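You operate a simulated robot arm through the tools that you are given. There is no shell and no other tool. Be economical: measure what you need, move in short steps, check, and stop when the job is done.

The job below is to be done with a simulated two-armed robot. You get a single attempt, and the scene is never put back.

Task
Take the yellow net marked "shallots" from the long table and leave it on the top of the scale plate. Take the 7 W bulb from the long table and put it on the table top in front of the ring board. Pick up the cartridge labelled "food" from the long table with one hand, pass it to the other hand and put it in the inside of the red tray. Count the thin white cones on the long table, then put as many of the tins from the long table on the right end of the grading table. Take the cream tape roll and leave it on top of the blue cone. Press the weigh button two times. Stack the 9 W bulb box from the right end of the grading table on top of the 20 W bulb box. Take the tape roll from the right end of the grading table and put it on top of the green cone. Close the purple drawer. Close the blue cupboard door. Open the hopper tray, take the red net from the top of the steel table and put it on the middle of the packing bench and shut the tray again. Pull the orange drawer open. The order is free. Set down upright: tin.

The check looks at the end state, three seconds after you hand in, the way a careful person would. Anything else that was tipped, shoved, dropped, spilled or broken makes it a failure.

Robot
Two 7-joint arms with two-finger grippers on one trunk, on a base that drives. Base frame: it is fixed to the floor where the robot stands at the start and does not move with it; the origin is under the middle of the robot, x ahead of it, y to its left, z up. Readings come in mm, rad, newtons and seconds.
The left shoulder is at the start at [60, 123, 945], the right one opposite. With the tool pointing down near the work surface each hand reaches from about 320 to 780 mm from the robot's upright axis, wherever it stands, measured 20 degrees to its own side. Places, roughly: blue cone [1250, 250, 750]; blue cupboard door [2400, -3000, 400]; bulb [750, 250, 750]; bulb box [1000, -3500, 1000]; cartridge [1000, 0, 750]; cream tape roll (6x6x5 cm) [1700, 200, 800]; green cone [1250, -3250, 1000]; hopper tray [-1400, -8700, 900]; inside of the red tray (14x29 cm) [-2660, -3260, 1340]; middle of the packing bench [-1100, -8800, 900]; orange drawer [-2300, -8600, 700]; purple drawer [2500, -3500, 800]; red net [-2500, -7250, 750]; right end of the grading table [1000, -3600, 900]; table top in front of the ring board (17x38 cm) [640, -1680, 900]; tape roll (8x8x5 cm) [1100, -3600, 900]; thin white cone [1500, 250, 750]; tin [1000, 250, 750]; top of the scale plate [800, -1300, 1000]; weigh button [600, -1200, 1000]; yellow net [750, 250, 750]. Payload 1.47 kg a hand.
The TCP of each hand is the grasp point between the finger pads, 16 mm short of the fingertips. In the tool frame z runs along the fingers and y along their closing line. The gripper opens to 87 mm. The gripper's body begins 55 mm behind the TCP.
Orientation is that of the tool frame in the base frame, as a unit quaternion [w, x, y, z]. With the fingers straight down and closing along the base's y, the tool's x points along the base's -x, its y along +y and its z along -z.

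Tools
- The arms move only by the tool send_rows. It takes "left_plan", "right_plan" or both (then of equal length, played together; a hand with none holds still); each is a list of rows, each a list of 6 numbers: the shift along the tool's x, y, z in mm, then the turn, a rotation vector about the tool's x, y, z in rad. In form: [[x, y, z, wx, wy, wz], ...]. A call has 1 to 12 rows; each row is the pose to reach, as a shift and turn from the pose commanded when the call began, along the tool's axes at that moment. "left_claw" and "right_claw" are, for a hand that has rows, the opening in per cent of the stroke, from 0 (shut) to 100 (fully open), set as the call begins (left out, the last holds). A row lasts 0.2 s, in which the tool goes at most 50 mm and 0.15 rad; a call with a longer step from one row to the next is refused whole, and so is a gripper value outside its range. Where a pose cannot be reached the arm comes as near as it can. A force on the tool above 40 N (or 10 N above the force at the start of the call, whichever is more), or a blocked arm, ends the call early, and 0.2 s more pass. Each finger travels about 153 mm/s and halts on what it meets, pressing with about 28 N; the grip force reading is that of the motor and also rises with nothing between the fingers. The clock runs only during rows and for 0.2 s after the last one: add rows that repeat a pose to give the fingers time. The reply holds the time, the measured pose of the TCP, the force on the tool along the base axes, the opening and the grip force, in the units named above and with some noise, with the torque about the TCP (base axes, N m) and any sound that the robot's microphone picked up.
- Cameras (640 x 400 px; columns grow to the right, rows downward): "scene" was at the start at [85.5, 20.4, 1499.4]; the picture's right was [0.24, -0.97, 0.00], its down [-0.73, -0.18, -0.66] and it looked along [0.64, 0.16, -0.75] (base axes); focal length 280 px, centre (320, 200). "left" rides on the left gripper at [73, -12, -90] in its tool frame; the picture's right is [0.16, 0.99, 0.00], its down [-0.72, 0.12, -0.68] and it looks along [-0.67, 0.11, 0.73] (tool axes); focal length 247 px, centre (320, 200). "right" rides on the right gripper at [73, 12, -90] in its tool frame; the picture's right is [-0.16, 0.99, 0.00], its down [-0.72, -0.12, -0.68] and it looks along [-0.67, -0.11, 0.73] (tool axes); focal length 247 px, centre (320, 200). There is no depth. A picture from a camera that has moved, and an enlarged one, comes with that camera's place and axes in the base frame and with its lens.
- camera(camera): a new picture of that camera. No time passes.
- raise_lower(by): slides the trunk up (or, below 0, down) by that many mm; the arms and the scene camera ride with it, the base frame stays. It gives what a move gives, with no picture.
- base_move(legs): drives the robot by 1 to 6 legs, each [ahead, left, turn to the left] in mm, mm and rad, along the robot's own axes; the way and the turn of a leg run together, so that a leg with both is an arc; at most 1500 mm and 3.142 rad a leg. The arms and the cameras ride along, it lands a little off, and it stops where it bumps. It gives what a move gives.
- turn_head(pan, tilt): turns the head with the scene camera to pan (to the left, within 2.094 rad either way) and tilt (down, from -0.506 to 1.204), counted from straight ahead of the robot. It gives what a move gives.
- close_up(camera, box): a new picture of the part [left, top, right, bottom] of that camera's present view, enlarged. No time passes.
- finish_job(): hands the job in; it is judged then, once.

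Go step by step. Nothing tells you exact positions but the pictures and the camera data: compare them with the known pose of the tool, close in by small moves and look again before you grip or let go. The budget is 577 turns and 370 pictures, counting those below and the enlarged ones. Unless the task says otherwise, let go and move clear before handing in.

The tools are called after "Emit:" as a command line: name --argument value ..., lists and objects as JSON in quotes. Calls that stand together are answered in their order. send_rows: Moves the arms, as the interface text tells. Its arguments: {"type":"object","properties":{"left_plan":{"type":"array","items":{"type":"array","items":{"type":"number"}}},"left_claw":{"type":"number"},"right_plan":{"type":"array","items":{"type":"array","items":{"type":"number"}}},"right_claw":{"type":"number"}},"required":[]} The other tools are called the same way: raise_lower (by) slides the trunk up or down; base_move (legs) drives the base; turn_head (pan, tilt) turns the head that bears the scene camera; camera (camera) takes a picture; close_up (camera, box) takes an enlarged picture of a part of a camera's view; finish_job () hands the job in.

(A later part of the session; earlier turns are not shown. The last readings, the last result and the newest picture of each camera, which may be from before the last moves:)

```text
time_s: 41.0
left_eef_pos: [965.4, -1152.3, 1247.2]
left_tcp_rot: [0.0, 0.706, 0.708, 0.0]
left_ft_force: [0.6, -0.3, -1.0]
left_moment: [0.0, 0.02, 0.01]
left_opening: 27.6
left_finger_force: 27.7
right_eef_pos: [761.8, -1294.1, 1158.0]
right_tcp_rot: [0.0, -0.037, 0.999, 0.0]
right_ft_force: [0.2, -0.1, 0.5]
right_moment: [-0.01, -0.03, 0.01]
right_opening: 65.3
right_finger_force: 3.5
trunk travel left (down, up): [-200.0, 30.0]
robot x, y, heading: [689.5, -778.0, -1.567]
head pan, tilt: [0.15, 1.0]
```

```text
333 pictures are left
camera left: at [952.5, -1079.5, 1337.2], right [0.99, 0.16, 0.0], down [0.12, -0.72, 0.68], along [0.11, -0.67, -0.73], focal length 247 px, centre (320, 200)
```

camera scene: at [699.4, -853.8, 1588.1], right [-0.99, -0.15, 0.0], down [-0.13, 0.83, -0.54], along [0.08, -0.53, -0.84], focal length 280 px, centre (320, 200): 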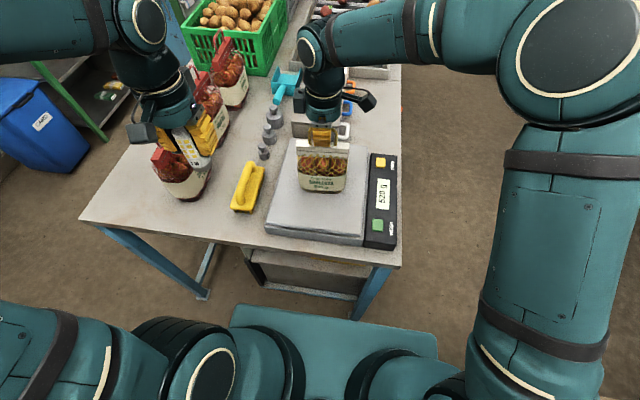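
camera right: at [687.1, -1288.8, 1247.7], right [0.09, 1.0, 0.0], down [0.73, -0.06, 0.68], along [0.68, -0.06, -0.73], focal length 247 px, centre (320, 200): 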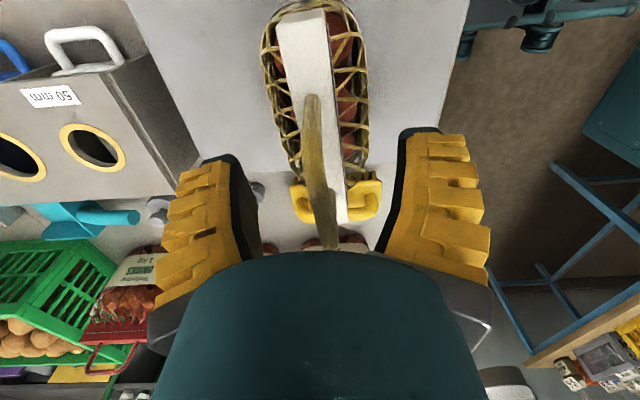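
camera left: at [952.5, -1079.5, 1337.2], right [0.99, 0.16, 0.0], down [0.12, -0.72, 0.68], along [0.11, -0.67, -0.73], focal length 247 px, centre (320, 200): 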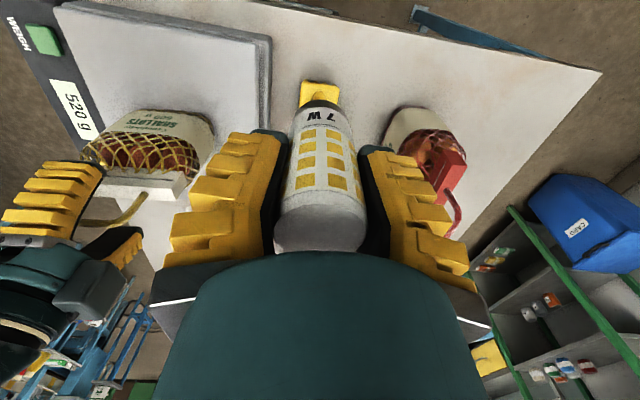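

Rising and moving the right hand, closed, above the green weigh button.

Emit:
send_rows --right_plan '[[0, 0, -30, 0, 0, 0], [0, 0, -60, 0, 0, 0], [0, 0, -90, 0, 0, 0], [0, 0, -120, 0, 0, 0], [30, 19, -120, 0, 0, 0], [60, 38, -120, 0, 0, 0], [90, 57, -120, 0, 0, 0], [120, 76, -120, 0, 0, 0], [151, 95, -120, 0, 0, 0], [151, 95, -120, 0, 0, 0]]'

Emit:
send_rows --right_plan '[[0, 0, 25, 0, 0, 0], [0, 0, 50, 0, 0, 0], [0, 0, 75, 0, 0, 0], [0, 0, 100, 0, 0, 0], [0, 0, 100, 0, 0, 0]]' --right_claw 0

Emit:
camera --camera "scene"

Emit:
camera --camera "right"

```text
time_s: 43.2
left_eef_pos: [966.3, -1154.0, 1246.6]
left_tcp_rot: [0.0, 0.706, 0.708, 0.0]
left_ft_force: [-0.3, -0.2, -1.0]
left_moment: [-0.02, 0.01, -0.01]
left_opening: 27.3
left_finger_force: 28.1
right_eef_pos: [603.6, -1209.0, 1275.3]
right_tcp_rot: [0.0, -0.036, 0.999, 0.0]
right_ft_force: [0.2, -0.7, -0.8]
right_moment: [0.02, 0.04, 0.0]
right_opening: 65.3
right_finger_force: 3.3
trunk travel left (down, up): [-200.0, 30.0]
robot x, y, heading: [687.0, -780.5, -1.563]
head pan, tilt: [0.15, 1.0]
```

```text
time_s: 44.4
left_eef_pos: [965.1, -1152.3, 1247.0]
left_tcp_rot: [0.0, 0.706, 0.708, 0.001]
left_ft_force: [-0.1, 0.2, -0.5]
left_moment: [0.0, 0.0, -0.01]
left_opening: 27.4
left_finger_force: 27.9
right_eef_pos: [604.3, -1209.2, 1176.5]
right_tcp_rot: [0.0, -0.036, 0.999, -0.001]
right_ft_force: [-0.8, -0.1, -0.1]
right_moment: [0.0, -0.04, 0.0]
right_opening: 0.1
right_finger_force: 28.2
trunk travel left (down, up): [-200.0, 30.0]
robot x, y, heading: [690.2, -775.8, -1.57]
head pan, tilt: [0.15, 1.0]
```

```text
332 pictures are left
camera scene: at [699.5, -853.4, 1588.1], right [-0.99, -0.15, 0.0], down [-0.13, 0.83, -0.54], along [0.08, -0.53, -0.84], focal length 280 px, centre (320, 200)
```

scene: 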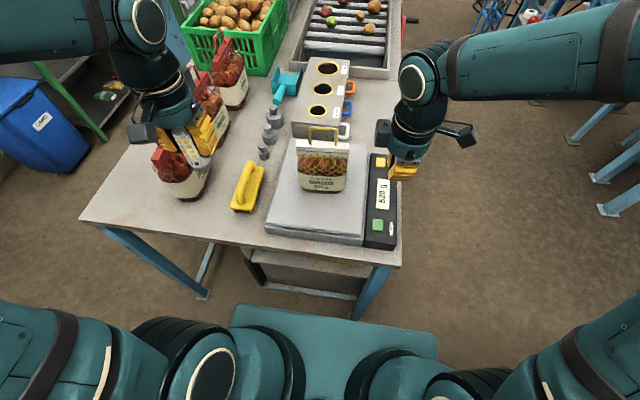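

```text
331 pictures are left
camera right: at [531.3, -1204.0, 1267.2], right [0.09, 1.0, 0.0], down [0.73, -0.06, 0.68], along [0.68, -0.06, -0.73], focal length 247 px, centre (320, 200)
```

right: 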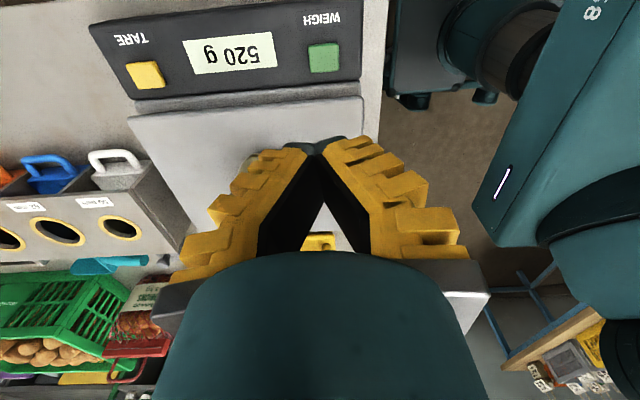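

Button at about (603, −1207, 945), right under the hand. Approaching.

Emit:
send_rows --right_plan '[[0, 2, 40, 0, 0, 0], [0, 2, 80, 0, 0, 0], [0, 2, 120, 0, 0, 0], [0, 2, 150, 0, 0, 0], [0, 2, 180, 0, 0, 0], [0, 2, 195, 0, 0, 0], [0, 2, 195, 0, 0, 0]]'

Emit:
close_up --camera "scene" --box '[320, 130, 440, 260]'

```text
time_s: 46.0
left_eef_pos: [964.4, -1154.1, 1246.6]
left_tcp_rot: [0.0, 0.706, 0.709, -0.001]
left_ft_force: [-0.1, 0.2, -1.5]
left_moment: [0.0, -0.01, 0.04]
left_opening: 27.3
left_finger_force: 28.1
right_eef_pos: [604.6, -1206.4, 981.5]
right_tcp_rot: [0.0, -0.037, 0.999, 0.0]
right_ft_force: [0.0, 0.6, 0.8]
right_moment: [-0.04, 0.02, -0.01]
right_opening: 0.2
right_finger_force: 28.0
trunk travel left (down, up): [-200.0, 30.0]
robot x, y, heading: [689.8, -780.9, -1.564]
head pan, tilt: [0.15, 1.0]
```

```text
3.08 times, centred on (380, 195) of scene
camera zoom: at [699.5, -853.8, 1588.1], right [-0.99, -0.15, 0.0], down [-0.13, 0.83, -0.54], along [0.08, -0.53, -0.84], focal length 860 px, centre (135, 215)
```

zoom: 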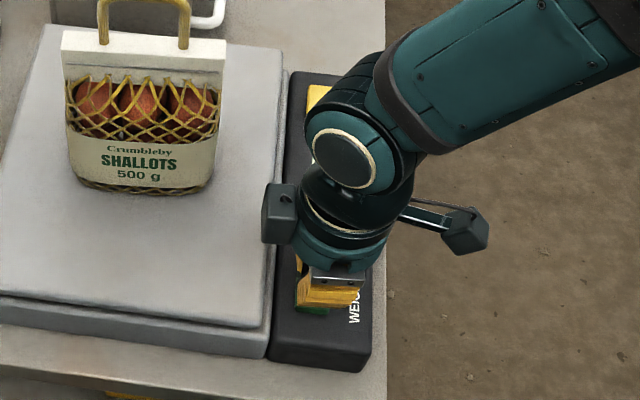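

Aligned above the button; pressing down gently.

Emit:
send_rows --right_plan '[[0, 0, 4, 0, 0, 0], [0, 0, 8, 0, 0, 0], [0, 0, 11, 0, 0, 0], [0, 0, 14, 0, 0, 0], [0, 0, 17, 0, 0, 0]]'

```text
time_s: 47.2
left_eef_pos: [965.5, -1154.1, 1247.3]
left_tcp_rot: [0.0, 0.706, 0.709, 0.0]
left_ft_force: [-0.2, 0.7, -1.2]
left_moment: [0.0, 0.01, 0.02]
left_opening: 27.3
left_finger_force: 27.9
right_eef_pos: [604.6, -1208.3, 965.2]
right_tcp_rot: [0.0, -0.037, 0.999, 0.001]
right_ft_force: [1.0, 1.3, 3.5]
right_moment: [-0.02, 0.01, 0.02]
right_opening: 5.8
right_finger_force: 28.3
trunk travel left (down, up): [-200.0, 30.0]
robot x, y, heading: [691.3, -778.1, -1.568]
head pan, tilt: [0.15, 1.0]
heard: click
```

A click was heard — one press. Backing off and pressing a second time.

Emit:
send_rows --right_plan '[[0, 0, -8, 0, 0, 0], [0, 0, -16, 0, 0, 0], [0, 0, -20, 0, 0, 0], [0, 0, -20, 0, 0, 0]]'

Emit:
send_rows --right_plan '[[0, 0, 6, 0, 0, 0], [0, 0, 11, 0, 0, 0], [0, 0, 14, 0, 0, 0], [0, 0, 17, 0, 0, 0], [0, 0, 20, 0, 0, 0]]'

```text
time_s: 48.2
left_eef_pos: [963.7, -1152.3, 1246.5]
left_tcp_rot: [0.0, 0.706, 0.708, 0.0]
left_ft_force: [-0.4, -0.1, -0.6]
left_moment: [-0.01, -0.01, -0.01]
left_opening: 27.3
left_finger_force: 28.1
right_eef_pos: [601.9, -1208.2, 985.1]
right_tcp_rot: [0.0, -0.036, 0.999, 0.0]
right_ft_force: [1.2, -0.5, 0.5]
right_moment: [0.02, -0.01, -0.01]
right_opening: 0.0
right_finger_force: 27.8
trunk travel left (down, up): [-200.0, 30.0]
robot x, y, heading: [686.0, -775.0, -1.569]
head pan, tilt: [0.15, 1.0]
```

```text
time_s: 49.4
left_eef_pos: [964.9, -1152.8, 1247.0]
left_tcp_rot: [0.0, 0.706, 0.709, 0.0]
left_ft_force: [-0.4, 0.3, -1.0]
left_moment: [-0.03, 0.0, 0.05]
left_opening: 27.6
left_finger_force: 28.2
right_eef_pos: [605.0, -1208.5, 966.0]
right_tcp_rot: [0.0, -0.037, 0.999, 0.0]
right_ft_force: [-1.1, 0.9, 5.6]
right_moment: [0.05, 0.01, 0.02]
right_opening: 5.8
right_finger_force: 28.5
trunk travel left (down, up): [-200.0, 30.0]
robot x, y, heading: [687.5, -775.1, -1.568]
head pan, tilt: [0.15, 1.0]
heard: click
```

Both presses clicked. Now the right hand retracts aside and the left swings the bulb over toward the strip in front of the ring board.

Emit:
send_rows --right_plan '[[0, 0, -40, 0, 0, 0], [0, 0, -80, 0, 0, 0], [0, 0, -120, 0, 0, 0], [0, 0, -160, 0, 0, 0], [0, 0, -200, 0, 0, 0], [0, 0, -240, 0, 0, 0], [0, 0, -280, 0, 0, 0], [20, 25, -290, 0, 0, 0], [40, 50, -290, 0, 0, 0], [58, 82, -290, 0, 0, 0]]' --left_plan '[[0, 0, -20, 0, 0, 0], [0, 0, -40, 0, 0, 0], [0, 0, -50, 0, 0, 0], [0, 0, -50, 0, 0, 0], [0, 0, -50, 0, 0, 0], [0, 0, -50, 0, 0, 0], [0, 0, -50, 0, 0, 0], [0, 0, -50, 0, 0, 0], [0, 0, -50, 0, 0, 0], [0, 0, -50, 0, 0, 0]]'

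Emit:
send_rows --left_plan '[[-30, -22, 0, 0, 0, 0], [-60, -45, 0, 0, 0, 0], [-90, -68, 0, 0, 0, 0], [-120, -92, 0, 0, 0, 0], [-150, -115, 0, 0, 0, 0], [-180, -138, 0, 0, 0, 0], [-210, -162, 0, 0, 0, 0], [-240, -185, 0, 0, 0, 0], [-270, -208, 0, 0, 0, 0], [-300, -232, 0, 0, 0, 0], [-330, -255, 0, 0, 0, 0], [-360, -275, 0, 0, 0, 0]]'

Emit:
camera --camera "scene"

Emit:
camera --camera "left"

```text
time_s: 51.6
left_eef_pos: [964.5, -1150.8, 1297.0]
left_tcp_rot: [0.001, 0.706, 0.708, 0.0]
left_ft_force: [-0.1, 0.4, -1.0]
left_moment: [-0.05, -0.03, -0.01]
left_opening: 27.3
left_finger_force: 28.4
right_eef_pos: [539.5, -1131.0, 1256.6]
right_tcp_rot: [0.001, -0.036, 0.999, -0.001]
right_ft_force: [0.5, 1.0, -0.5]
right_moment: [-0.06, -0.03, -0.01]
right_opening: 0.0
right_finger_force: 28.0
trunk travel left (down, up): [-200.0, 30.0]
robot x, y, heading: [689.6, -775.0, -1.574]
head pan, tilt: [0.15, 1.0]
```

```text
time_s: 54.2
left_eef_pos: [708.5, -1463.6, 1283.3]
left_tcp_rot: [0.0, 0.706, 0.708, 0.001]
left_ft_force: [-0.2, 0.4, -0.8]
left_moment: [0.01, -0.01, 0.0]
left_opening: 27.8
left_finger_force: 28.5
left hand out of reach, approached as far as the arm can: row 11, 12
right_eef_pos: [539.9, -1133.9, 1256.2]
right_tcp_rot: [0.001, -0.037, 0.999, 0.002]
right_ft_force: [0.0, -0.8, -0.4]
right_moment: [0.03, 0.0, 0.02]
right_opening: 0.0
right_finger_force: 28.3
trunk travel left (down, up): [-200.0, 30.0]
robot x, y, heading: [691.1, -772.2, -1.568]
head pan, tilt: [0.15, 1.0]
```

```text
329 pictures are left
camera scene: at [698.8, -854.8, 1588.1], right [-0.99, -0.15, 0.0], down [-0.13, 0.83, -0.54], along [0.08, -0.53, -0.84], focal length 280 px, centre (320, 200)
```

scene: 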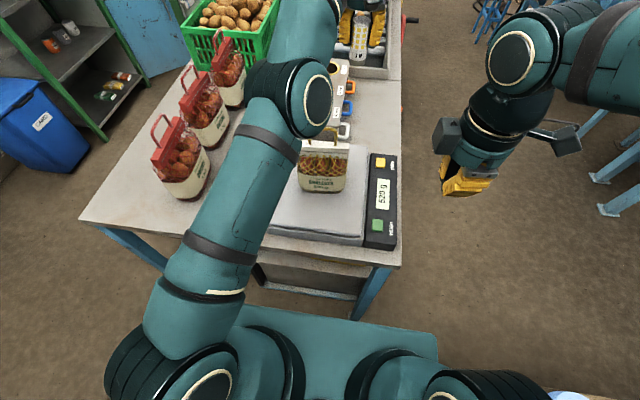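

```text
328 pictures are left
camera left: at [695.9, -1391.5, 1373.1], right [0.99, 0.16, 0.0], down [0.12, -0.72, 0.68], along [0.11, -0.67, -0.73], focal length 247 px, centre (320, 200)
```

left: 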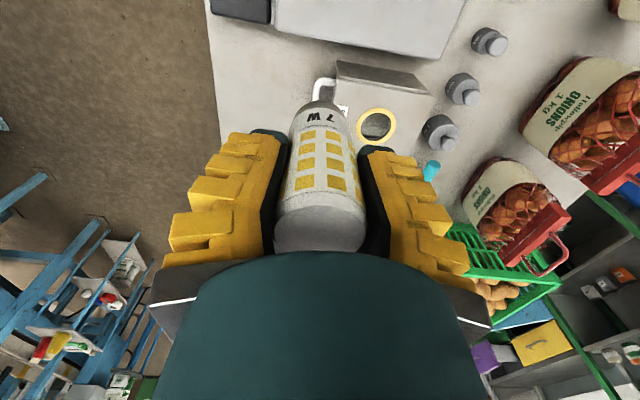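

The reach at low height would bring the forearm down onto the net's handle, so the bulb is better placed from the table's west side later. I retract the left hand and, on the way, will fetch the "food" cartridge with the free right hand.

Emit:
send_rows --left_plan '[[30, 25, 0, 0, 0, 0], [60, 50, 0, 0, 0, 0], [90, 75, 0, 0, 0, 0], [120, 99, 0, 0, 0, 0], [150, 124, 0, 0, 0, 0], [180, 149, 0, 0, 0, 0], [210, 173, 0, 0, 0, 0], [240, 198, 0, 0, 0, 0], [270, 223, 0, 0, 0, 0], [300, 247, 0, 0, 0, 0], [315, 257, 0, 0, 0, 0]]'

Emit:
base_move --legs '[[-215, 0, 0], [0, 160, 0], [0, 0, 1.55], [0, 0, 1.56]]'

Emit:
turn_head --pan 0 --tilt 0.7

Emit:
camera --camera "scene"

```text
time_s: 56.6
left_eef_pos: [967.2, -1146.5, 1280.5]
left_tcp_rot: [-0.001, 0.707, 0.708, 0.0]
left_ft_force: [-1.3, 0.4, -0.7]
left_moment: [0.0, -0.01, 0.02]
left_opening: 28.4
left_finger_force: 27.6
right_eef_pos: [539.0, -1131.0, 1255.4]
right_tcp_rot: [0.0, -0.037, 0.999, 0.0]
right_ft_force: [-0.2, -0.1, 1.0]
right_moment: [-0.01, 0.0, 0.04]
right_opening: 0.0
right_finger_force: 28.3
trunk travel left (down, up): [-200.0, 30.0]
robot x, y, heading: [691.3, -778.5, -1.569]
head pan, tilt: [0.15, 1.0]
```

```text
time_s: 67.5
left_eef_pos: [577.5, -185.0, 1280.8]
left_tcp_rot: [0.0, -0.705, 0.709, 0.0]
left_ft_force: [-0.3, -0.3, -1.3]
left_moment: [-0.01, 0.01, 0.0]
left_opening: 28.0
left_finger_force: 27.9
right_eef_pos: [1004.8, -203.5, 1255.0]
right_tcp_rot: [0.001, 1.0, 0.032, 0.001]
right_ft_force: [0.0, -0.2, 0.4]
right_moment: [-0.02, 0.0, -0.01]
right_opening: 0.2
right_finger_force: 28.2
trunk travel left (down, up): [-200.0, 30.0]
robot x, y, heading: [852.6, -558.3, 1.567]
head pan, tilt: [0.15, 1.0]
```

```text
time_s: 68.3
left_eef_pos: [577.3, -184.9, 1281.6]
left_tcp_rot: [-0.001, -0.704, 0.71, 0.0]
left_ft_force: [0.3, -0.5, -0.5]
left_moment: [-0.02, -0.01, 0.03]
left_opening: 28.2
left_finger_force: 28.4
right_eef_pos: [1004.6, -203.2, 1256.0]
right_tcp_rot: [0.0, 1.0, 0.031, -0.001]
right_ft_force: [0.3, 0.3, -0.2]
right_moment: [-0.04, 0.01, 0.03]
right_opening: 0.0
right_finger_force: 28.2
trunk travel left (down, up): [-200.0, 30.0]
robot x, y, heading: [853.0, -556.7, 1.563]
head pan, tilt: [0.0, 0.7]
```

```text
327 pictures are left
camera scene: at [851.6, -461.5, 1611.4], right [1.0, -0.01, 0.0], down [0.0, -0.64, -0.76], along [0.0, 0.76, -0.64], focal length 280 px, centre (320, 200)
```

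scene: 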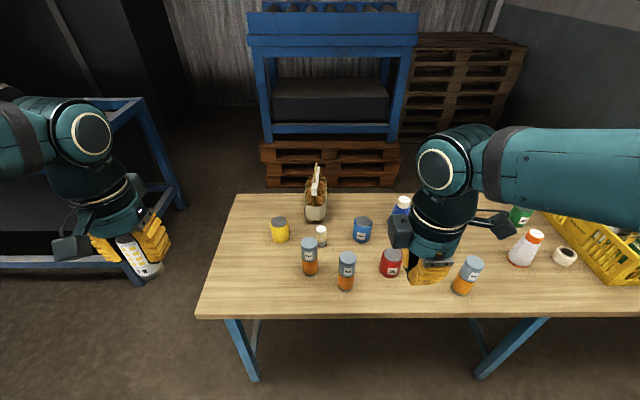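

Emit:
close_up --camera "scene" --box '[250, 190, 500, 310]'

Emit:
close_up --camera "scene" --box '[295, 230, 365, 295]'

Emit:
close_up --camera "scene" --box '[440, 190, 640, 300]'

```text
2.56 times, centred on (375, 250) of scene
camera zoom: at [851.6, -461.5, 1611.4], right [1.0, -0.01, 0.0], down [0.0, -0.64, -0.76], along [0.0, 0.76, -0.64], focal length 716 px, centre (179, 72)
```

zoom: 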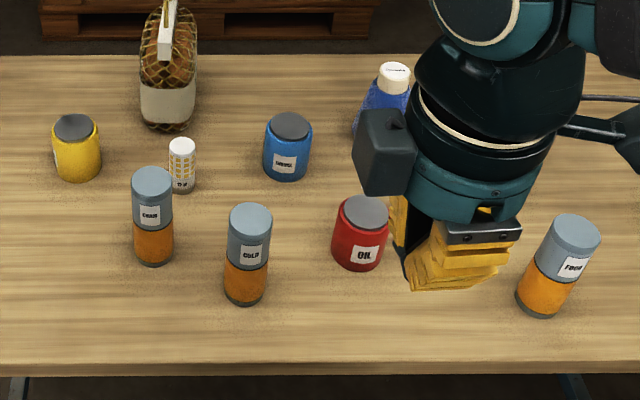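

```text
6.15 times, centred on (330, 262) of scene
camera zoom: at [851.6, -461.5, 1611.4], right [1.0, -0.01, 0.0], down [0.0, -0.64, -0.76], along [0.0, 0.76, -0.64], focal length 1720 px, centre (258, -185)
```

zoom: 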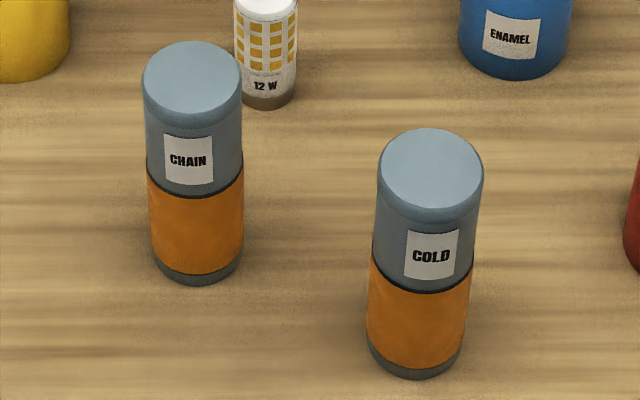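

```text
3.20 times, centred on (540, 245) of scene
camera zoom: at [851.6, -461.5, 1611.4], right [1.0, -0.01, 0.0], down [0.0, -0.64, -0.76], along [0.0, 0.76, -0.64], focal length 895 px, centre (-384, 56)
```

zoom: 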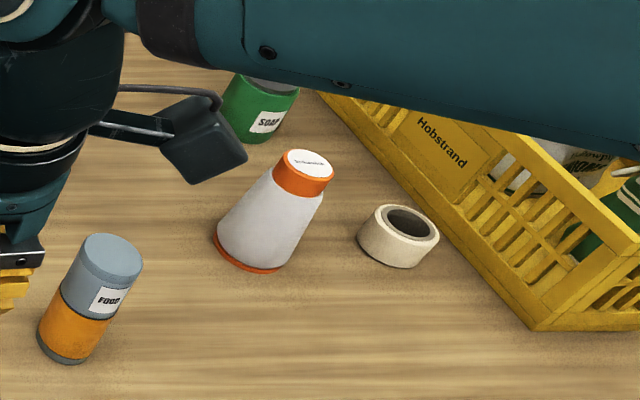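

The food cartridge is the east one at about (1325, 55). Two white cones seen so far, plus the cream tape roll at about (1722, 165). I'll first do tape → blue cone with the free right hand; driving east along the table.

Emit:
base_move --legs '[[120, -740, 0]]'

Emit:
camera --camera "scene"

```text
time_s: 75.2
left_eef_pos: [1311.3, -68.3, 1282.7]
left_tcp_rot: [0.0, 0.709, -0.705, 0.0]
left_ft_force: [-1.2, 0.6, -0.7]
left_moment: [0.01, -0.04, -0.02]
left_opening: 27.4
left_finger_force: 28.6
right_eef_pos: [1739.2, -81.8, 1256.5]
right_tcp_rot: [0.0, 0.999, 0.037, -0.001]
right_ft_force: [0.0, 0.1, -0.8]
right_moment: [-0.02, 0.0, 0.01]
right_opening: 0.0
right_finger_force: 27.8
trunk travel left (down, up): [-200.0, 30.0]
robot x, y, heading: [1592.1, -438.4, 1.573]
head pan, tilt: [0.0, 0.7]
```

```text
323 pictures are left
camera scene: at [1589.5, -341.9, 1611.5], right [1.0, 0.0, 0.0], down [0.0, -0.64, -0.76], along [0.0, 0.76, -0.64], focal length 280 px, centre (320, 200)
```

scene: 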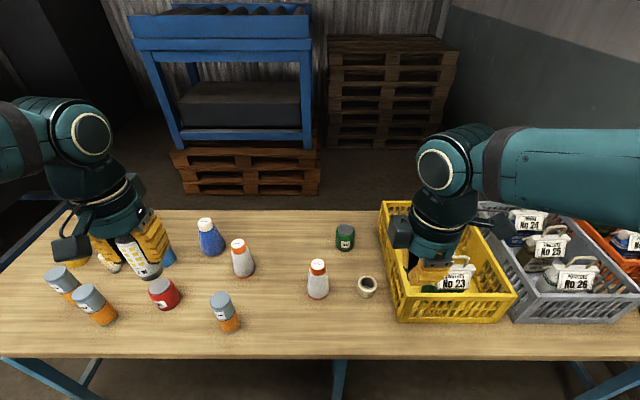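

Emit:
close_up --camera "scene" --box '[180, 200, 400, 330]'

Emit:
close_up --camera "scene" --box '[370, 190, 640, 330]'

```text
2.91 times, centred on (290, 265) of scene
camera zoom: at [1589.5, -341.9, 1611.5], right [1.0, 0.0, 0.0], down [0.0, -0.64, -0.76], along [0.0, 0.76, -0.64], focal length 813 px, centre (407, 11)
```

zoom: 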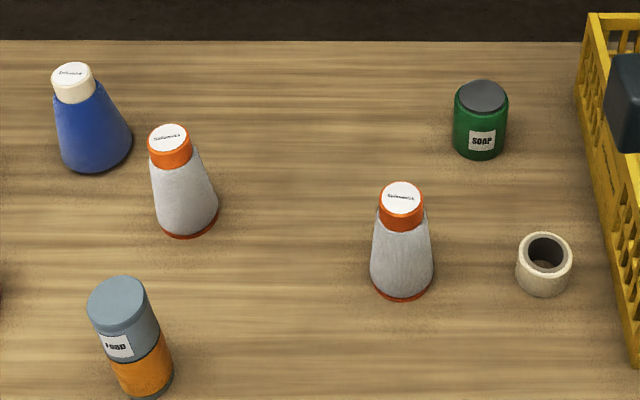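

```text
2.37 times, centred on (505, 260) of scene
camera zoom: at [1589.5, -341.9, 1611.5], right [1.0, 0.0, 0.0], down [0.0, -0.64, -0.76], along [0.0, 0.76, -0.64], focal length 663 px, centre (-118, 58)
```

zoom: 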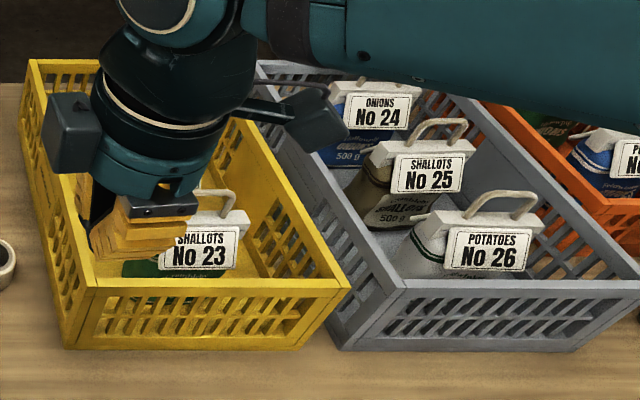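

Two thin white cones (slim, orange-capped), so 2 tins are needed. The tape roll is at about (1742, 178); I rotate the right hand so its camera faces away from the crate and move over the roll.

Emit:
send_rows --right_plan '[[0, 0, 0, 0, 0, 0.14], [0, 0, 0, 0, 0, 0.28], [0, 0, 0, 0, 0, 0.42], [0, 0, 0, 0, 0, 0.56], [0, 0, 0, 0, 0, 0.7], [0, 0, 0, 0, 0, 0.84], [0, 0, 0, 0, 0, 0.98], [0, 0, 0, 0, 0, 1.12], [0, 0, 0, 0, 0, 1.26], [0, 0, 0, 0, 0, 1.4], [0, 0, 0, 0, 0, 1.54], [0, 0, 0, 0, 0, 1.6]]' --right_claw 100

Emit:
send_rows --right_plan '[[-20, 0, 0, 0, 0, 0.13], [-40, 0, 0, 0, 0, 0.26], [-60, 0, 0, 0, 0, 0.39], [-80, 0, 0, 0, 0, 0.52], [-100, 0, 0, 0, 0, 0.65], [-120, 0, 0, 0, 0, 0.78], [-140, 0, 0, 0, 0, 0.91], [-160, 0, 0, 0, 0, 1.04], [-180, 0, 0, 0, 0, 1.17], [-200, 0, 0, 0, 0, 1.3], [-220, 0, 0, 0, 0, 1.43], [-250, 0, 0, 0, 0, 1.55]]'

Emit:
camera --camera "right"

Emit:
camera --camera "scene"

```text
time_s: 77.8
left_eef_pos: [1312.4, -68.7, 1282.1]
left_tcp_rot: [0.0, 0.709, -0.705, -0.001]
left_ft_force: [0.7, -0.7, -0.8]
left_moment: [0.0, 0.02, 0.01]
left_opening: 27.5
left_finger_force: 27.2
right_eef_pos: [1738.8, -81.6, 1253.9]
right_tcp_rot: [0.001, 0.722, -0.692, 0.0]
right_ft_force: [-0.3, -0.6, 0.1]
right_moment: [-0.01, 0.0, 0.0]
right_opening: 87.0
right_finger_force: 0.0
trunk travel left (down, up): [-200.0, 30.0]
robot x, y, heading: [1589.2, -437.1, 1.574]
head pan, tilt: [0.0, 0.7]
```

```text
time_s: 80.5
left_eef_pos: [1312.2, -67.6, 1281.5]
left_tcp_rot: [0.001, 0.709, -0.705, 0.0]
left_ft_force: [-0.9, 1.0, -0.4]
left_moment: [0.0, -0.02, 0.04]
left_opening: 27.3
left_finger_force: 28.1
right_eef_pos: [1726.8, 169.4, 1254.6]
right_tcp_rot: [0.001, -0.032, 0.999, -0.001]
right_ft_force: [-0.7, 0.3, 0.1]
right_moment: [-0.01, 0.02, 0.0]
right_opening: 86.9
right_finger_force: 0.0
trunk travel left (down, up): [-200.0, 30.0]
robot x, y, heading: [1589.2, -437.0, 1.573]
head pan, tilt: [0.0, 0.7]
```

```text
320 pictures are left
camera right: at [1652.8, 175.2, 1345.3], right [0.09, 1.0, 0.0], down [0.73, -0.07, 0.68], along [0.68, -0.07, -0.73], focal length 247 px, centre (320, 200)
```

right: 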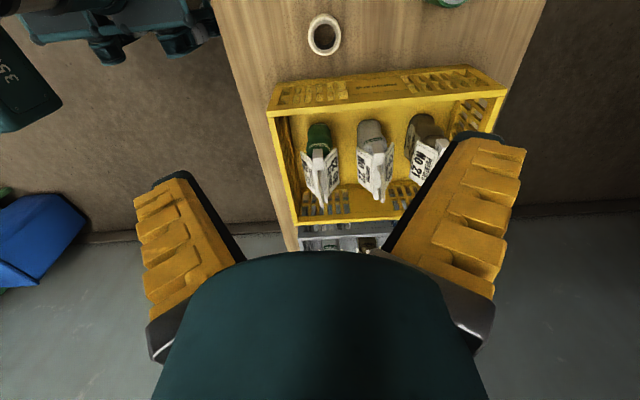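

```text
319 pictures are left
camera scene: at [1588.8, -340.2, 1611.3], right [1.0, 0.0, 0.0], down [0.0, -0.65, -0.76], along [0.0, 0.76, -0.65], focal length 280 px, centre (320, 200)
```

scene: 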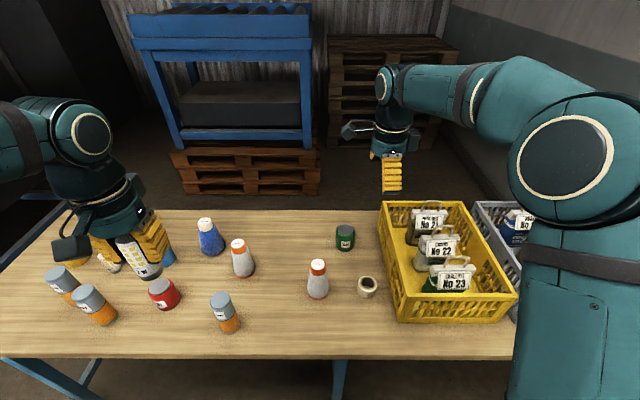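

Roll confirmed at about (1738, 173). Descending partway over it.

Emit:
send_rows --right_plan '[[-11, 3, 40, 0, 0, 0], [-11, 3, 80, 0, 0, 0], [-11, 3, 120, 0, 0, 0], [-11, 3, 160, 0, 0, 0], [-11, 3, 200, 0, 0, 0], [-11, 3, 240, 0, 0, 0], [-11, 3, 280, 0, 0, 0], [-11, 3, 310, 0, 0, 0], [-11, 3, 310, 0, 0, 0]]'

Emit:
camera --camera "right"

Emit:
camera --camera "scene"

```text
time_s: 82.5
left_eef_pos: [1312.5, -68.8, 1281.7]
left_tcp_rot: [0.0, 0.709, -0.705, 0.0]
left_ft_force: [0.8, -0.7, 0.1]
left_moment: [0.02, -0.01, -0.03]
left_opening: 27.4
left_finger_force: 27.9
right_eef_pos: [1737.7, 171.7, 946.9]
right_tcp_rot: [0.0, -0.033, 0.999, 0.0]
right_ft_force: [0.1, 0.2, 0.0]
right_moment: [0.0, 0.01, 0.04]
right_opening: 87.0
right_finger_force: 0.1
trunk travel left (down, up): [-200.0, 30.0]
robot x, y, heading: [1592.9, -439.7, 1.575]
head pan, tilt: [0.0, 0.7]
```

```text
318 pictures are left
camera right: at [1662.7, 177.6, 1036.6], right [0.09, 1.0, 0.0], down [0.73, -0.07, 0.68], along [0.68, -0.06, -0.73], focal length 247 px, centre (320, 200)
```

right: 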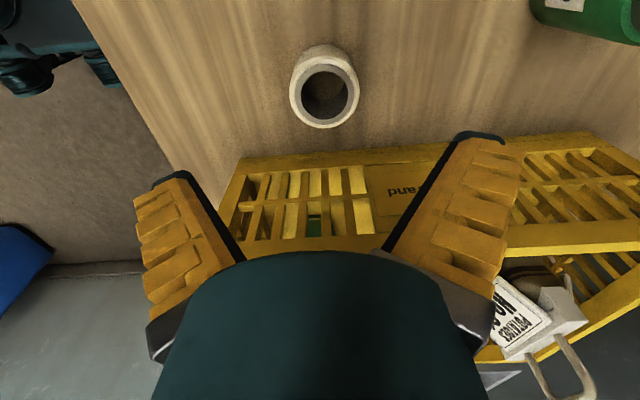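

```text
317 pictures are left
camera scene: at [1589.4, -342.4, 1611.5], right [1.0, 0.0, 0.0], down [0.0, -0.64, -0.77], along [0.0, 0.77, -0.64], focal length 280 px, centre (320, 200)
```

scene: 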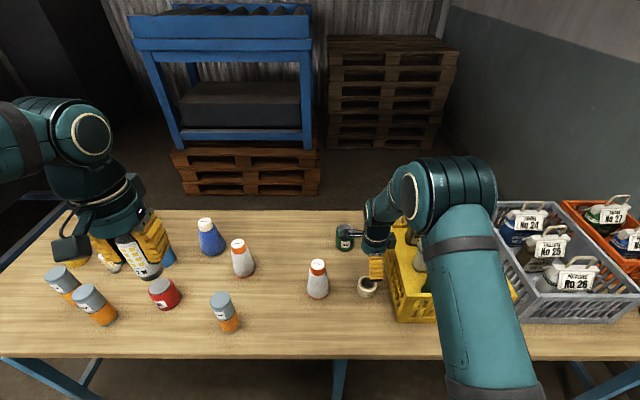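

Aligned within a few mm. Descending to grip the roll.

Emit:
send_rows --right_plan '[[0, 3, 30, 0, 0, 0], [0, 4, 60, 0, 0, 0], [0, 4, 90, 0, 0, 0], [0, 4, 115, 0, 0, 0], [0, 4, 130, 0, 0, 0], [0, 4, 140, 0, 0, 0], [0, 4, 140, 0, 0, 0]]'

Emit:
camera --camera "right"

Emit:
camera --camera "scene"

```text
time_s: 84.0
left_eef_pos: [1311.2, -68.7, 1281.3]
left_tcp_rot: [-0.001, 0.709, -0.705, 0.0]
left_ft_force: [0.2, 0.9, -1.2]
left_moment: [0.0, 0.01, 0.01]
left_opening: 27.5
left_finger_force: 28.0
right_eef_pos: [1738.5, 174.1, 804.5]
right_tcp_rot: [0.0, -0.033, 0.999, 0.0]
right_ft_force: [1.1, 0.1, -0.1]
right_moment: [0.0, 0.0, 0.01]
right_opening: 87.0
right_finger_force: 0.0
trunk travel left (down, up): [-200.0, 30.0]
robot x, y, heading: [1595.3, -436.0, 1.573]
head pan, tilt: [0.0, 0.7]
```

```text
316 pictures are left
camera right: at [1663.6, 180.5, 895.0], right [0.09, 1.0, 0.0], down [0.73, -0.07, 0.68], along [0.68, -0.06, -0.73], focal length 247 px, centre (320, 200)
```

right: 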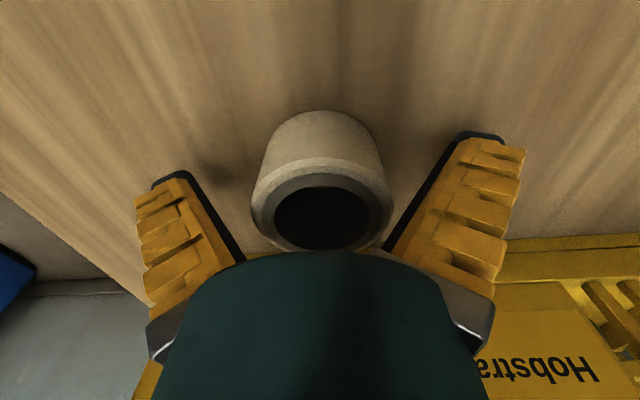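

```text
315 pictures are left
camera scene: at [1589.4, -342.1, 1611.5], right [1.0, 0.0, 0.0], down [0.0, -0.64, -0.77], along [0.0, 0.77, -0.64], focal length 280 px, centre (320, 200)
```

scene: 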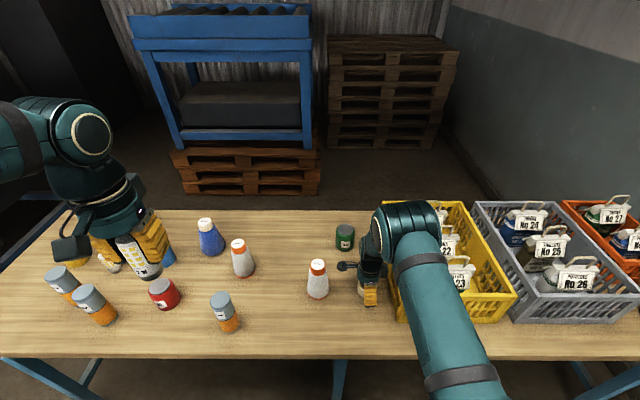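

Centred. Closing on the roll and lifting.

Emit:
send_rows --right_plan '[[0, 0, 0, 0, 0, 0], [0, 0, 0, 0, 0, 0], [0, 0, 0, 0, 0, 0]]' --right_claw 0

Emit:
send_rows --right_plan '[[0, 0, -20, 0, 0, 0], [0, 0, -50, 0, 0, 0], [0, 0, -90, 0, 0, 0], [0, 0, -130, 0, 0, 0], [0, 0, -170, 0, 0, 0], [0, 0, -210, 0, 0, 0], [0, 0, -250, 0, 0, 0], [0, 0, -290, 0, 0, 0], [10, -30, -320, 0, 0, 0], [20, -60, -350, 0, 0, 0], [30, -90, -380, 0, 0, 0], [40, -120, -400, 0, 0, 0]]'

Emit:
camera --camera "right"

```text
time_s: 84.8
left_eef_pos: [1311.2, -69.6, 1281.5]
left_tcp_rot: [0.0, 0.709, -0.705, -0.001]
left_ft_force: [0.4, -0.4, -1.6]
left_moment: [-0.03, 0.02, -0.03]
left_opening: 27.5
left_finger_force: 27.9
right_eef_pos: [1738.3, 174.4, 804.5]
right_tcp_rot: [0.0, -0.033, 0.999, 0.0]
right_ft_force: [-1.0, -0.4, 0.1]
right_moment: [-0.03, 0.02, 0.01]
right_opening: 62.4
right_finger_force: 28.0
trunk travel left (down, up): [-200.0, 30.0]
robot x, y, heading: [1593.4, -439.5, 1.577]
head pan, tilt: [0.0, 0.7]
```

```text
time_s: 87.5
left_eef_pos: [1312.6, -68.0, 1282.4]
left_tcp_rot: [0.0, 0.709, -0.706, -0.001]
left_ft_force: [0.4, -0.3, 0.6]
left_moment: [0.01, 0.03, -0.01]
left_opening: 27.3
left_finger_force: 27.8
right_eef_pos: [1704.8, 51.8, 1207.2]
right_tcp_rot: [0.0, -0.033, 0.999, 0.0]
right_ft_force: [-0.2, 0.7, 0.1]
right_moment: [0.03, 0.0, 0.01]
right_opening: 62.2
right_finger_force: 28.0
trunk travel left (down, up): [-200.0, 30.0]
robot x, y, heading: [1590.5, -439.8, 1.57]
head pan, tilt: [0.0, 0.7]
```

```text
314 pictures are left
camera right: at [1631.1, 58.0, 1297.8], right [0.09, 1.0, 0.0], down [0.73, -0.07, 0.68], along [0.68, -0.06, -0.73], focal length 247 px, centre (320, 200)
```

right: 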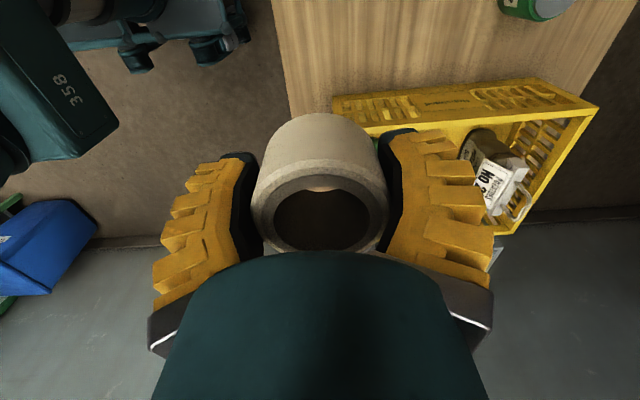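

Roll held. Driving west to bring the blue cone within reach.

Emit:
base_move --legs '[[0, 520, 0], [110, 0, 0]]'

Emit:
camera --camera "scene"

Emit:
camera --camera "right"

```text
time_s: 93.3
left_eef_pos: [797.5, 44.3, 1280.7]
left_tcp_rot: [0.0, -0.705, 0.709, 0.0]
left_ft_force: [0.2, 0.0, -0.7]
left_moment: [-0.03, 0.02, 0.01]
left_opening: 27.4
left_finger_force: 27.9
right_eef_pos: [1192.5, 162.1, 1205.5]
right_tcp_rot: [0.0, -0.027, 1.0, -0.001]
right_ft_force: [-0.6, 0.8, -0.2]
right_moment: [0.05, -0.06, 0.01]
right_opening: 62.2
right_finger_force: 28.2
trunk travel left (down, up): [-200.0, 30.0]
robot x, y, heading: [1073.8, -330.2, 1.562]
head pan, tilt: [0.0, 0.7]
```

```text
313 pictures are left
camera scene: at [1073.4, -231.2, 1611.5], right [1.0, -0.01, 0.0], down [0.0, -0.64, -0.76], along [0.0, 0.76, -0.64], focal length 280 px, centre (320, 200)
```

scene: 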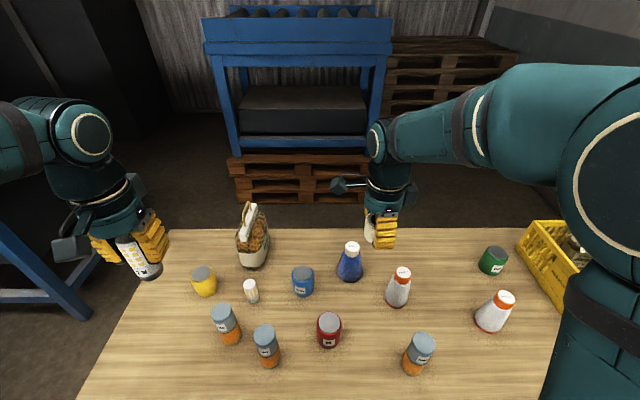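

```text
312 pictures are left
camera right: at [1118.6, 169.5, 1297.0], right [0.1, 0.99, 0.0], down [0.73, -0.07, 0.68], along [0.68, -0.07, -0.73], focal length 247 px, centre (320, 200)
```

right: 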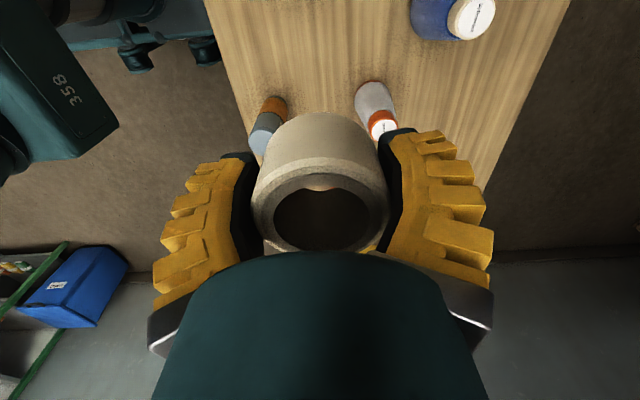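

Emit:
close_up --camera "scene" --box '[320, 225, 400, 290]'

Emit:
send_rows --right_plan '[[0, 30, -20, 0, 0, 0], [0, 60, -20, 0, 0, 0], [0, 90, -20, 0, 0, 0], [0, 120, -20, 0, 0, 0], [0, 120, -20, 0, 0, 0]]'

Emit:
camera --camera "right"

```text
6.15 times, centred on (360, 258) of scene
camera zoom: at [1073.4, -231.2, 1611.5], right [1.0, -0.01, 0.0], down [0.0, -0.64, -0.76], along [0.0, 0.76, -0.64], focal length 1720 px, centre (74, -154)
```

zoom: 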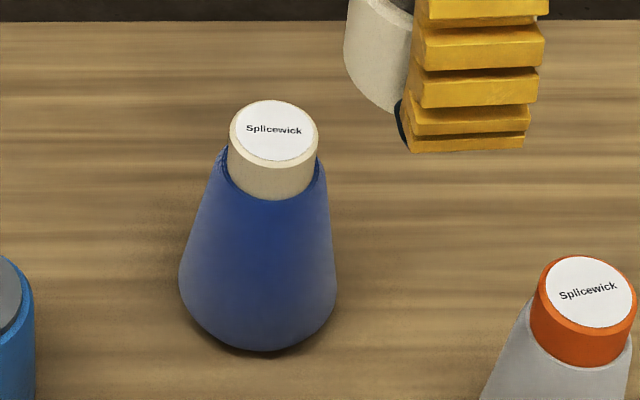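

```text
time_s: 94.5
left_eef_pos: [800.2, 43.4, 1281.3]
left_tcp_rot: [0.001, -0.705, 0.709, 0.0]
left_ft_force: [1.2, -1.0, -0.6]
left_moment: [0.04, 0.0, 0.0]
left_opening: 27.3
left_finger_force: 28.1
right_eef_pos: [1186.4, 281.1, 1226.3]
right_tcp_rot: [-0.001, -0.029, 1.0, 0.0]
right_ft_force: [-0.2, -0.3, -0.6]
right_moment: [0.03, -0.01, -0.03]
right_opening: 61.7
right_finger_force: 28.2
trunk travel left (down, up): [-200.0, 30.0]
robot x, y, heading: [1072.8, -325.9, 1.566]
head pan, tilt: [0.0, 0.7]
```

```text
310 pictures are left
camera right: at [1112.3, 287.5, 1317.3], right [0.1, 0.99, 0.0], down [0.73, -0.07, 0.68], along [0.68, -0.07, -0.73], focal length 247 px, centre (320, 200)
```

right: 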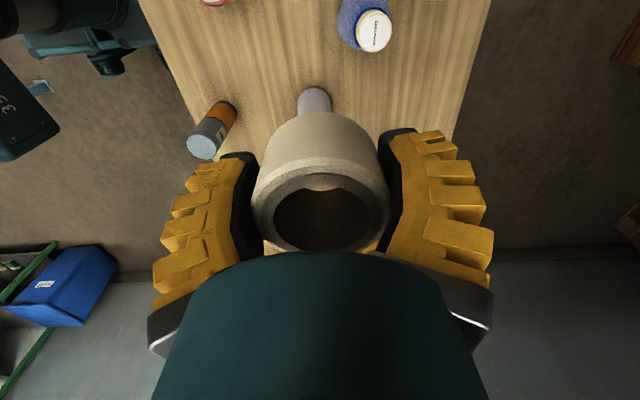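

Cap top is about (1179, 352, 927). Moving over it and partly down for a finer look.

Emit:
send_rows --right_plan '[[1, 24, 0, 0, 0, 0], [2, 48, 0, 0, 0, 0], [3, 71, 0, 0, 0, 0], [3, 71, 40, 0, 0, 0], [3, 71, 80, 0, 0, 0], [3, 71, 120, 0, 0, 0], [3, 71, 160, 0, 0, 0], [3, 71, 180, 0, 0, 0], [3, 71, 180, 0, 0, 0]]'

Emit:
camera --camera "right"

Emit:
close_up --camera "scene" --box '[320, 200, 400, 290]'

```text
time_s: 96.5
left_eef_pos: [798.8, 45.2, 1281.7]
left_tcp_rot: [0.0, -0.705, 0.709, 0.0]
left_ft_force: [0.1, 1.1, -0.5]
left_moment: [0.0, 0.04, -0.01]
left_opening: 27.2
left_finger_force: 28.1
right_eef_pos: [1179.8, 351.0, 1045.3]
right_tcp_rot: [-0.001, -0.028, 1.0, 0.0]
right_ft_force: [1.0, -0.7, -0.2]
right_moment: [-0.01, -0.03, -0.01]
right_opening: 61.8
right_finger_force: 28.3
trunk travel left (down, up): [-200.0, 30.0]
robot x, y, heading: [1076.3, -328.8, 1.565]
head pan, tilt: [0.0, 0.7]
```

```text
309 pictures are left
camera right: at [1105.0, 359.0, 1136.4], right [0.1, 0.99, 0.0], down [0.73, -0.07, 0.68], along [0.68, -0.07, -0.73], focal length 247 px, centre (320, 200)
```

right: 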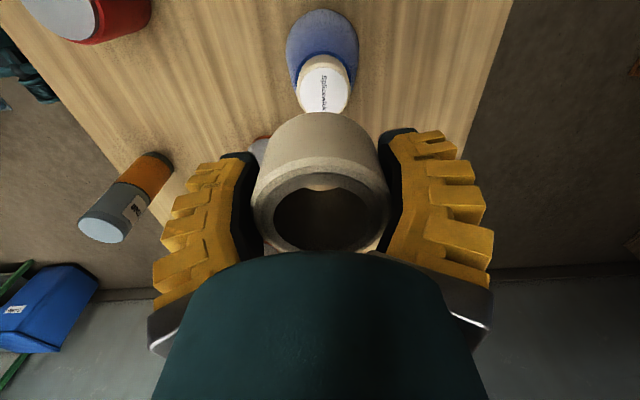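

```text
4.44 times, centred on (360, 245) of scene
camera zoom: at [1073.4, -231.8, 1611.5], right [1.0, -0.01, 0.0], down [0.0, -0.64, -0.76], along [0.0, 0.76, -0.64], focal length 1242 px, centre (142, 0)
```

zoom: 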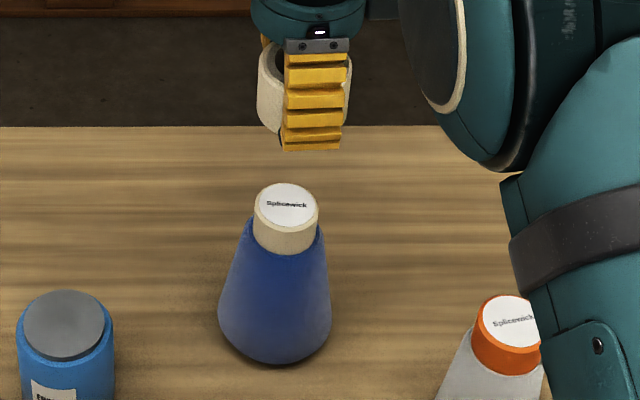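

Emit:
close_up --camera "right" --box '[240, 50, 400, 260]'

```text
1.90 times, centred on (320, 155) of right
camera zoom: at [1105.0, 359.0, 1136.4], right [0.1, 0.99, 0.0], down [0.73, -0.07, 0.68], along [0.68, -0.07, -0.73], focal length 470 px, centre (320, 286)
```

zoom: 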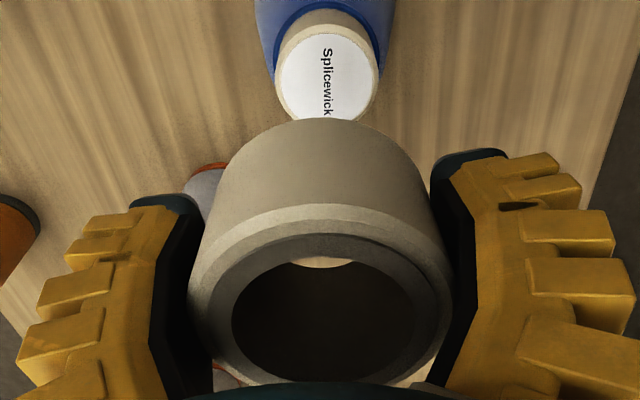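

Small corrections (−2.5 x, +3 y), then lower to just above the cap and look again.

Emit:
send_rows --right_plan '[[2, 3, 0, 0, 0, 0], [2, 3, 20, 0, 0, 0], [2, 3, 40, 0, 0, 0], [2, 3, 55, 0, 0, 0], [2, 3, 55, 0, 0, 0]]'

Emit:
close_up --camera "right" --box '[240, 50, 400, 260]'

Emit:
close_up --camera "scene" --box '[320, 200, 390, 270]'

```text
time_s: 97.7
left_eef_pos: [798.0, 44.7, 1281.1]
left_tcp_rot: [0.001, -0.706, 0.708, 0.001]
left_ft_force: [-0.3, -0.5, -1.5]
left_moment: [-0.04, 0.02, 0.01]
left_opening: 27.1
left_finger_force: 27.9
right_eef_pos: [1176.6, 355.0, 992.1]
right_tcp_rot: [0.0, -0.027, 1.0, -0.001]
right_ft_force: [-0.4, 0.0, 0.0]
right_moment: [0.04, 0.02, -0.03]
right_opening: 61.8
right_finger_force: 27.8
trunk travel left (down, up): [-200.0, 30.0]
robot x, y, heading: [1076.7, -328.0, 1.567]
head pan, tilt: [0.0, 0.7]
```

```text
1.90 times, centred on (320, 155) of right
camera zoom: at [1102.2, 361.9, 1082.2], right [0.1, 0.99, 0.0], down [0.73, -0.07, 0.68], along [0.68, -0.07, -0.73], focal length 470 px, centre (320, 286)
```

zoom: 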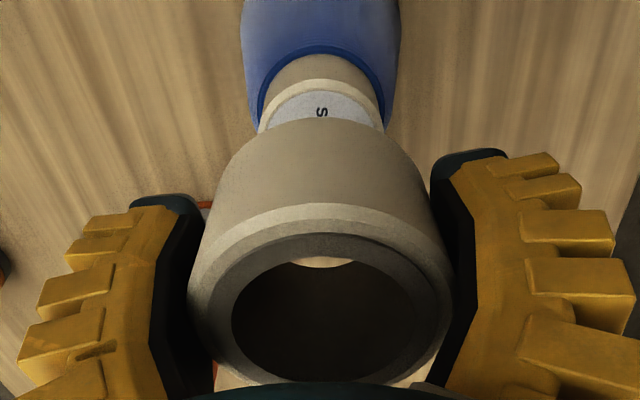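

```text
5.71 times, centred on (355, 235) of scene
camera zoom: at [1073.3, -232.0, 1611.5], right [1.0, -0.01, 0.0], down [0.0, -0.64, -0.77], along [0.0, 0.77, -0.64], focal length 1598 px, centre (120, 0)
```

zoom: 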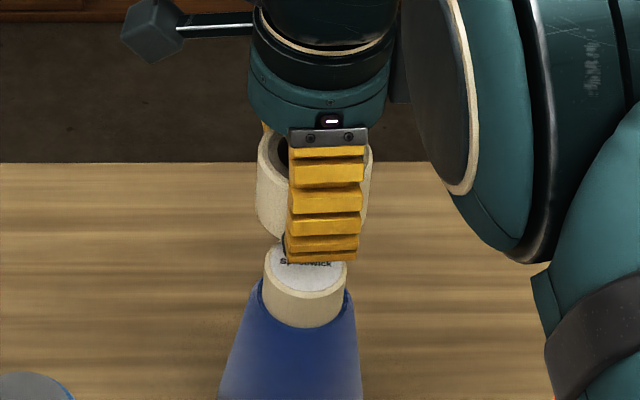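

Roll and cap are aligned in both views. Lowering slowly until contact.

Emit:
send_rows --right_plan '[[0, 0, 10, 0, 0, 0], [0, 0, 18, 0, 0, 0], [0, 0, 22, 0, 0, 0], [0, 0, 26, 0, 0, 0], [0, 0, 30, 0, 0, 0]]'

Emit:
close_up --camera "scene" --box '[320, 200, 390, 270]'

```text
time_s: 98.9
left_eef_pos: [799.4, 45.1, 1282.1]
left_tcp_rot: [0.0, -0.705, 0.709, 0.0]
left_ft_force: [0.7, 0.0, -1.0]
left_moment: [-0.03, 0.0, 0.0]
left_opening: 27.3
left_finger_force: 27.7
right_eef_pos: [1176.4, 355.4, 961.8]
right_tcp_rot: [0.001, -0.029, 1.0, 0.0]
right_ft_force: [-0.4, -0.3, 0.3]
right_moment: [0.01, -0.03, -0.03]
right_opening: 61.6
right_finger_force: 28.0
trunk travel left (down, up): [-200.0, 30.0]
robot x, y, heading: [1074.7, -324.6, 1.57]
head pan, tilt: [0.0, 0.7]
```

```text
5.71 times, centred on (355, 235) of scene
camera zoom: at [1073.4, -231.7, 1611.5], right [1.0, -0.01, 0.0], down [0.0, -0.64, -0.76], along [0.0, 0.76, -0.64], focal length 1598 px, centre (120, 0)
```

zoom: 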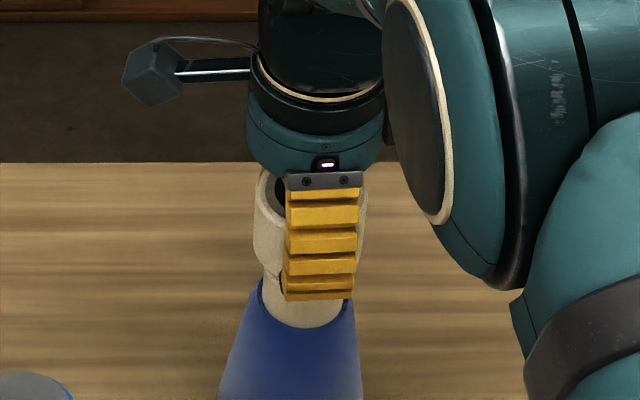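

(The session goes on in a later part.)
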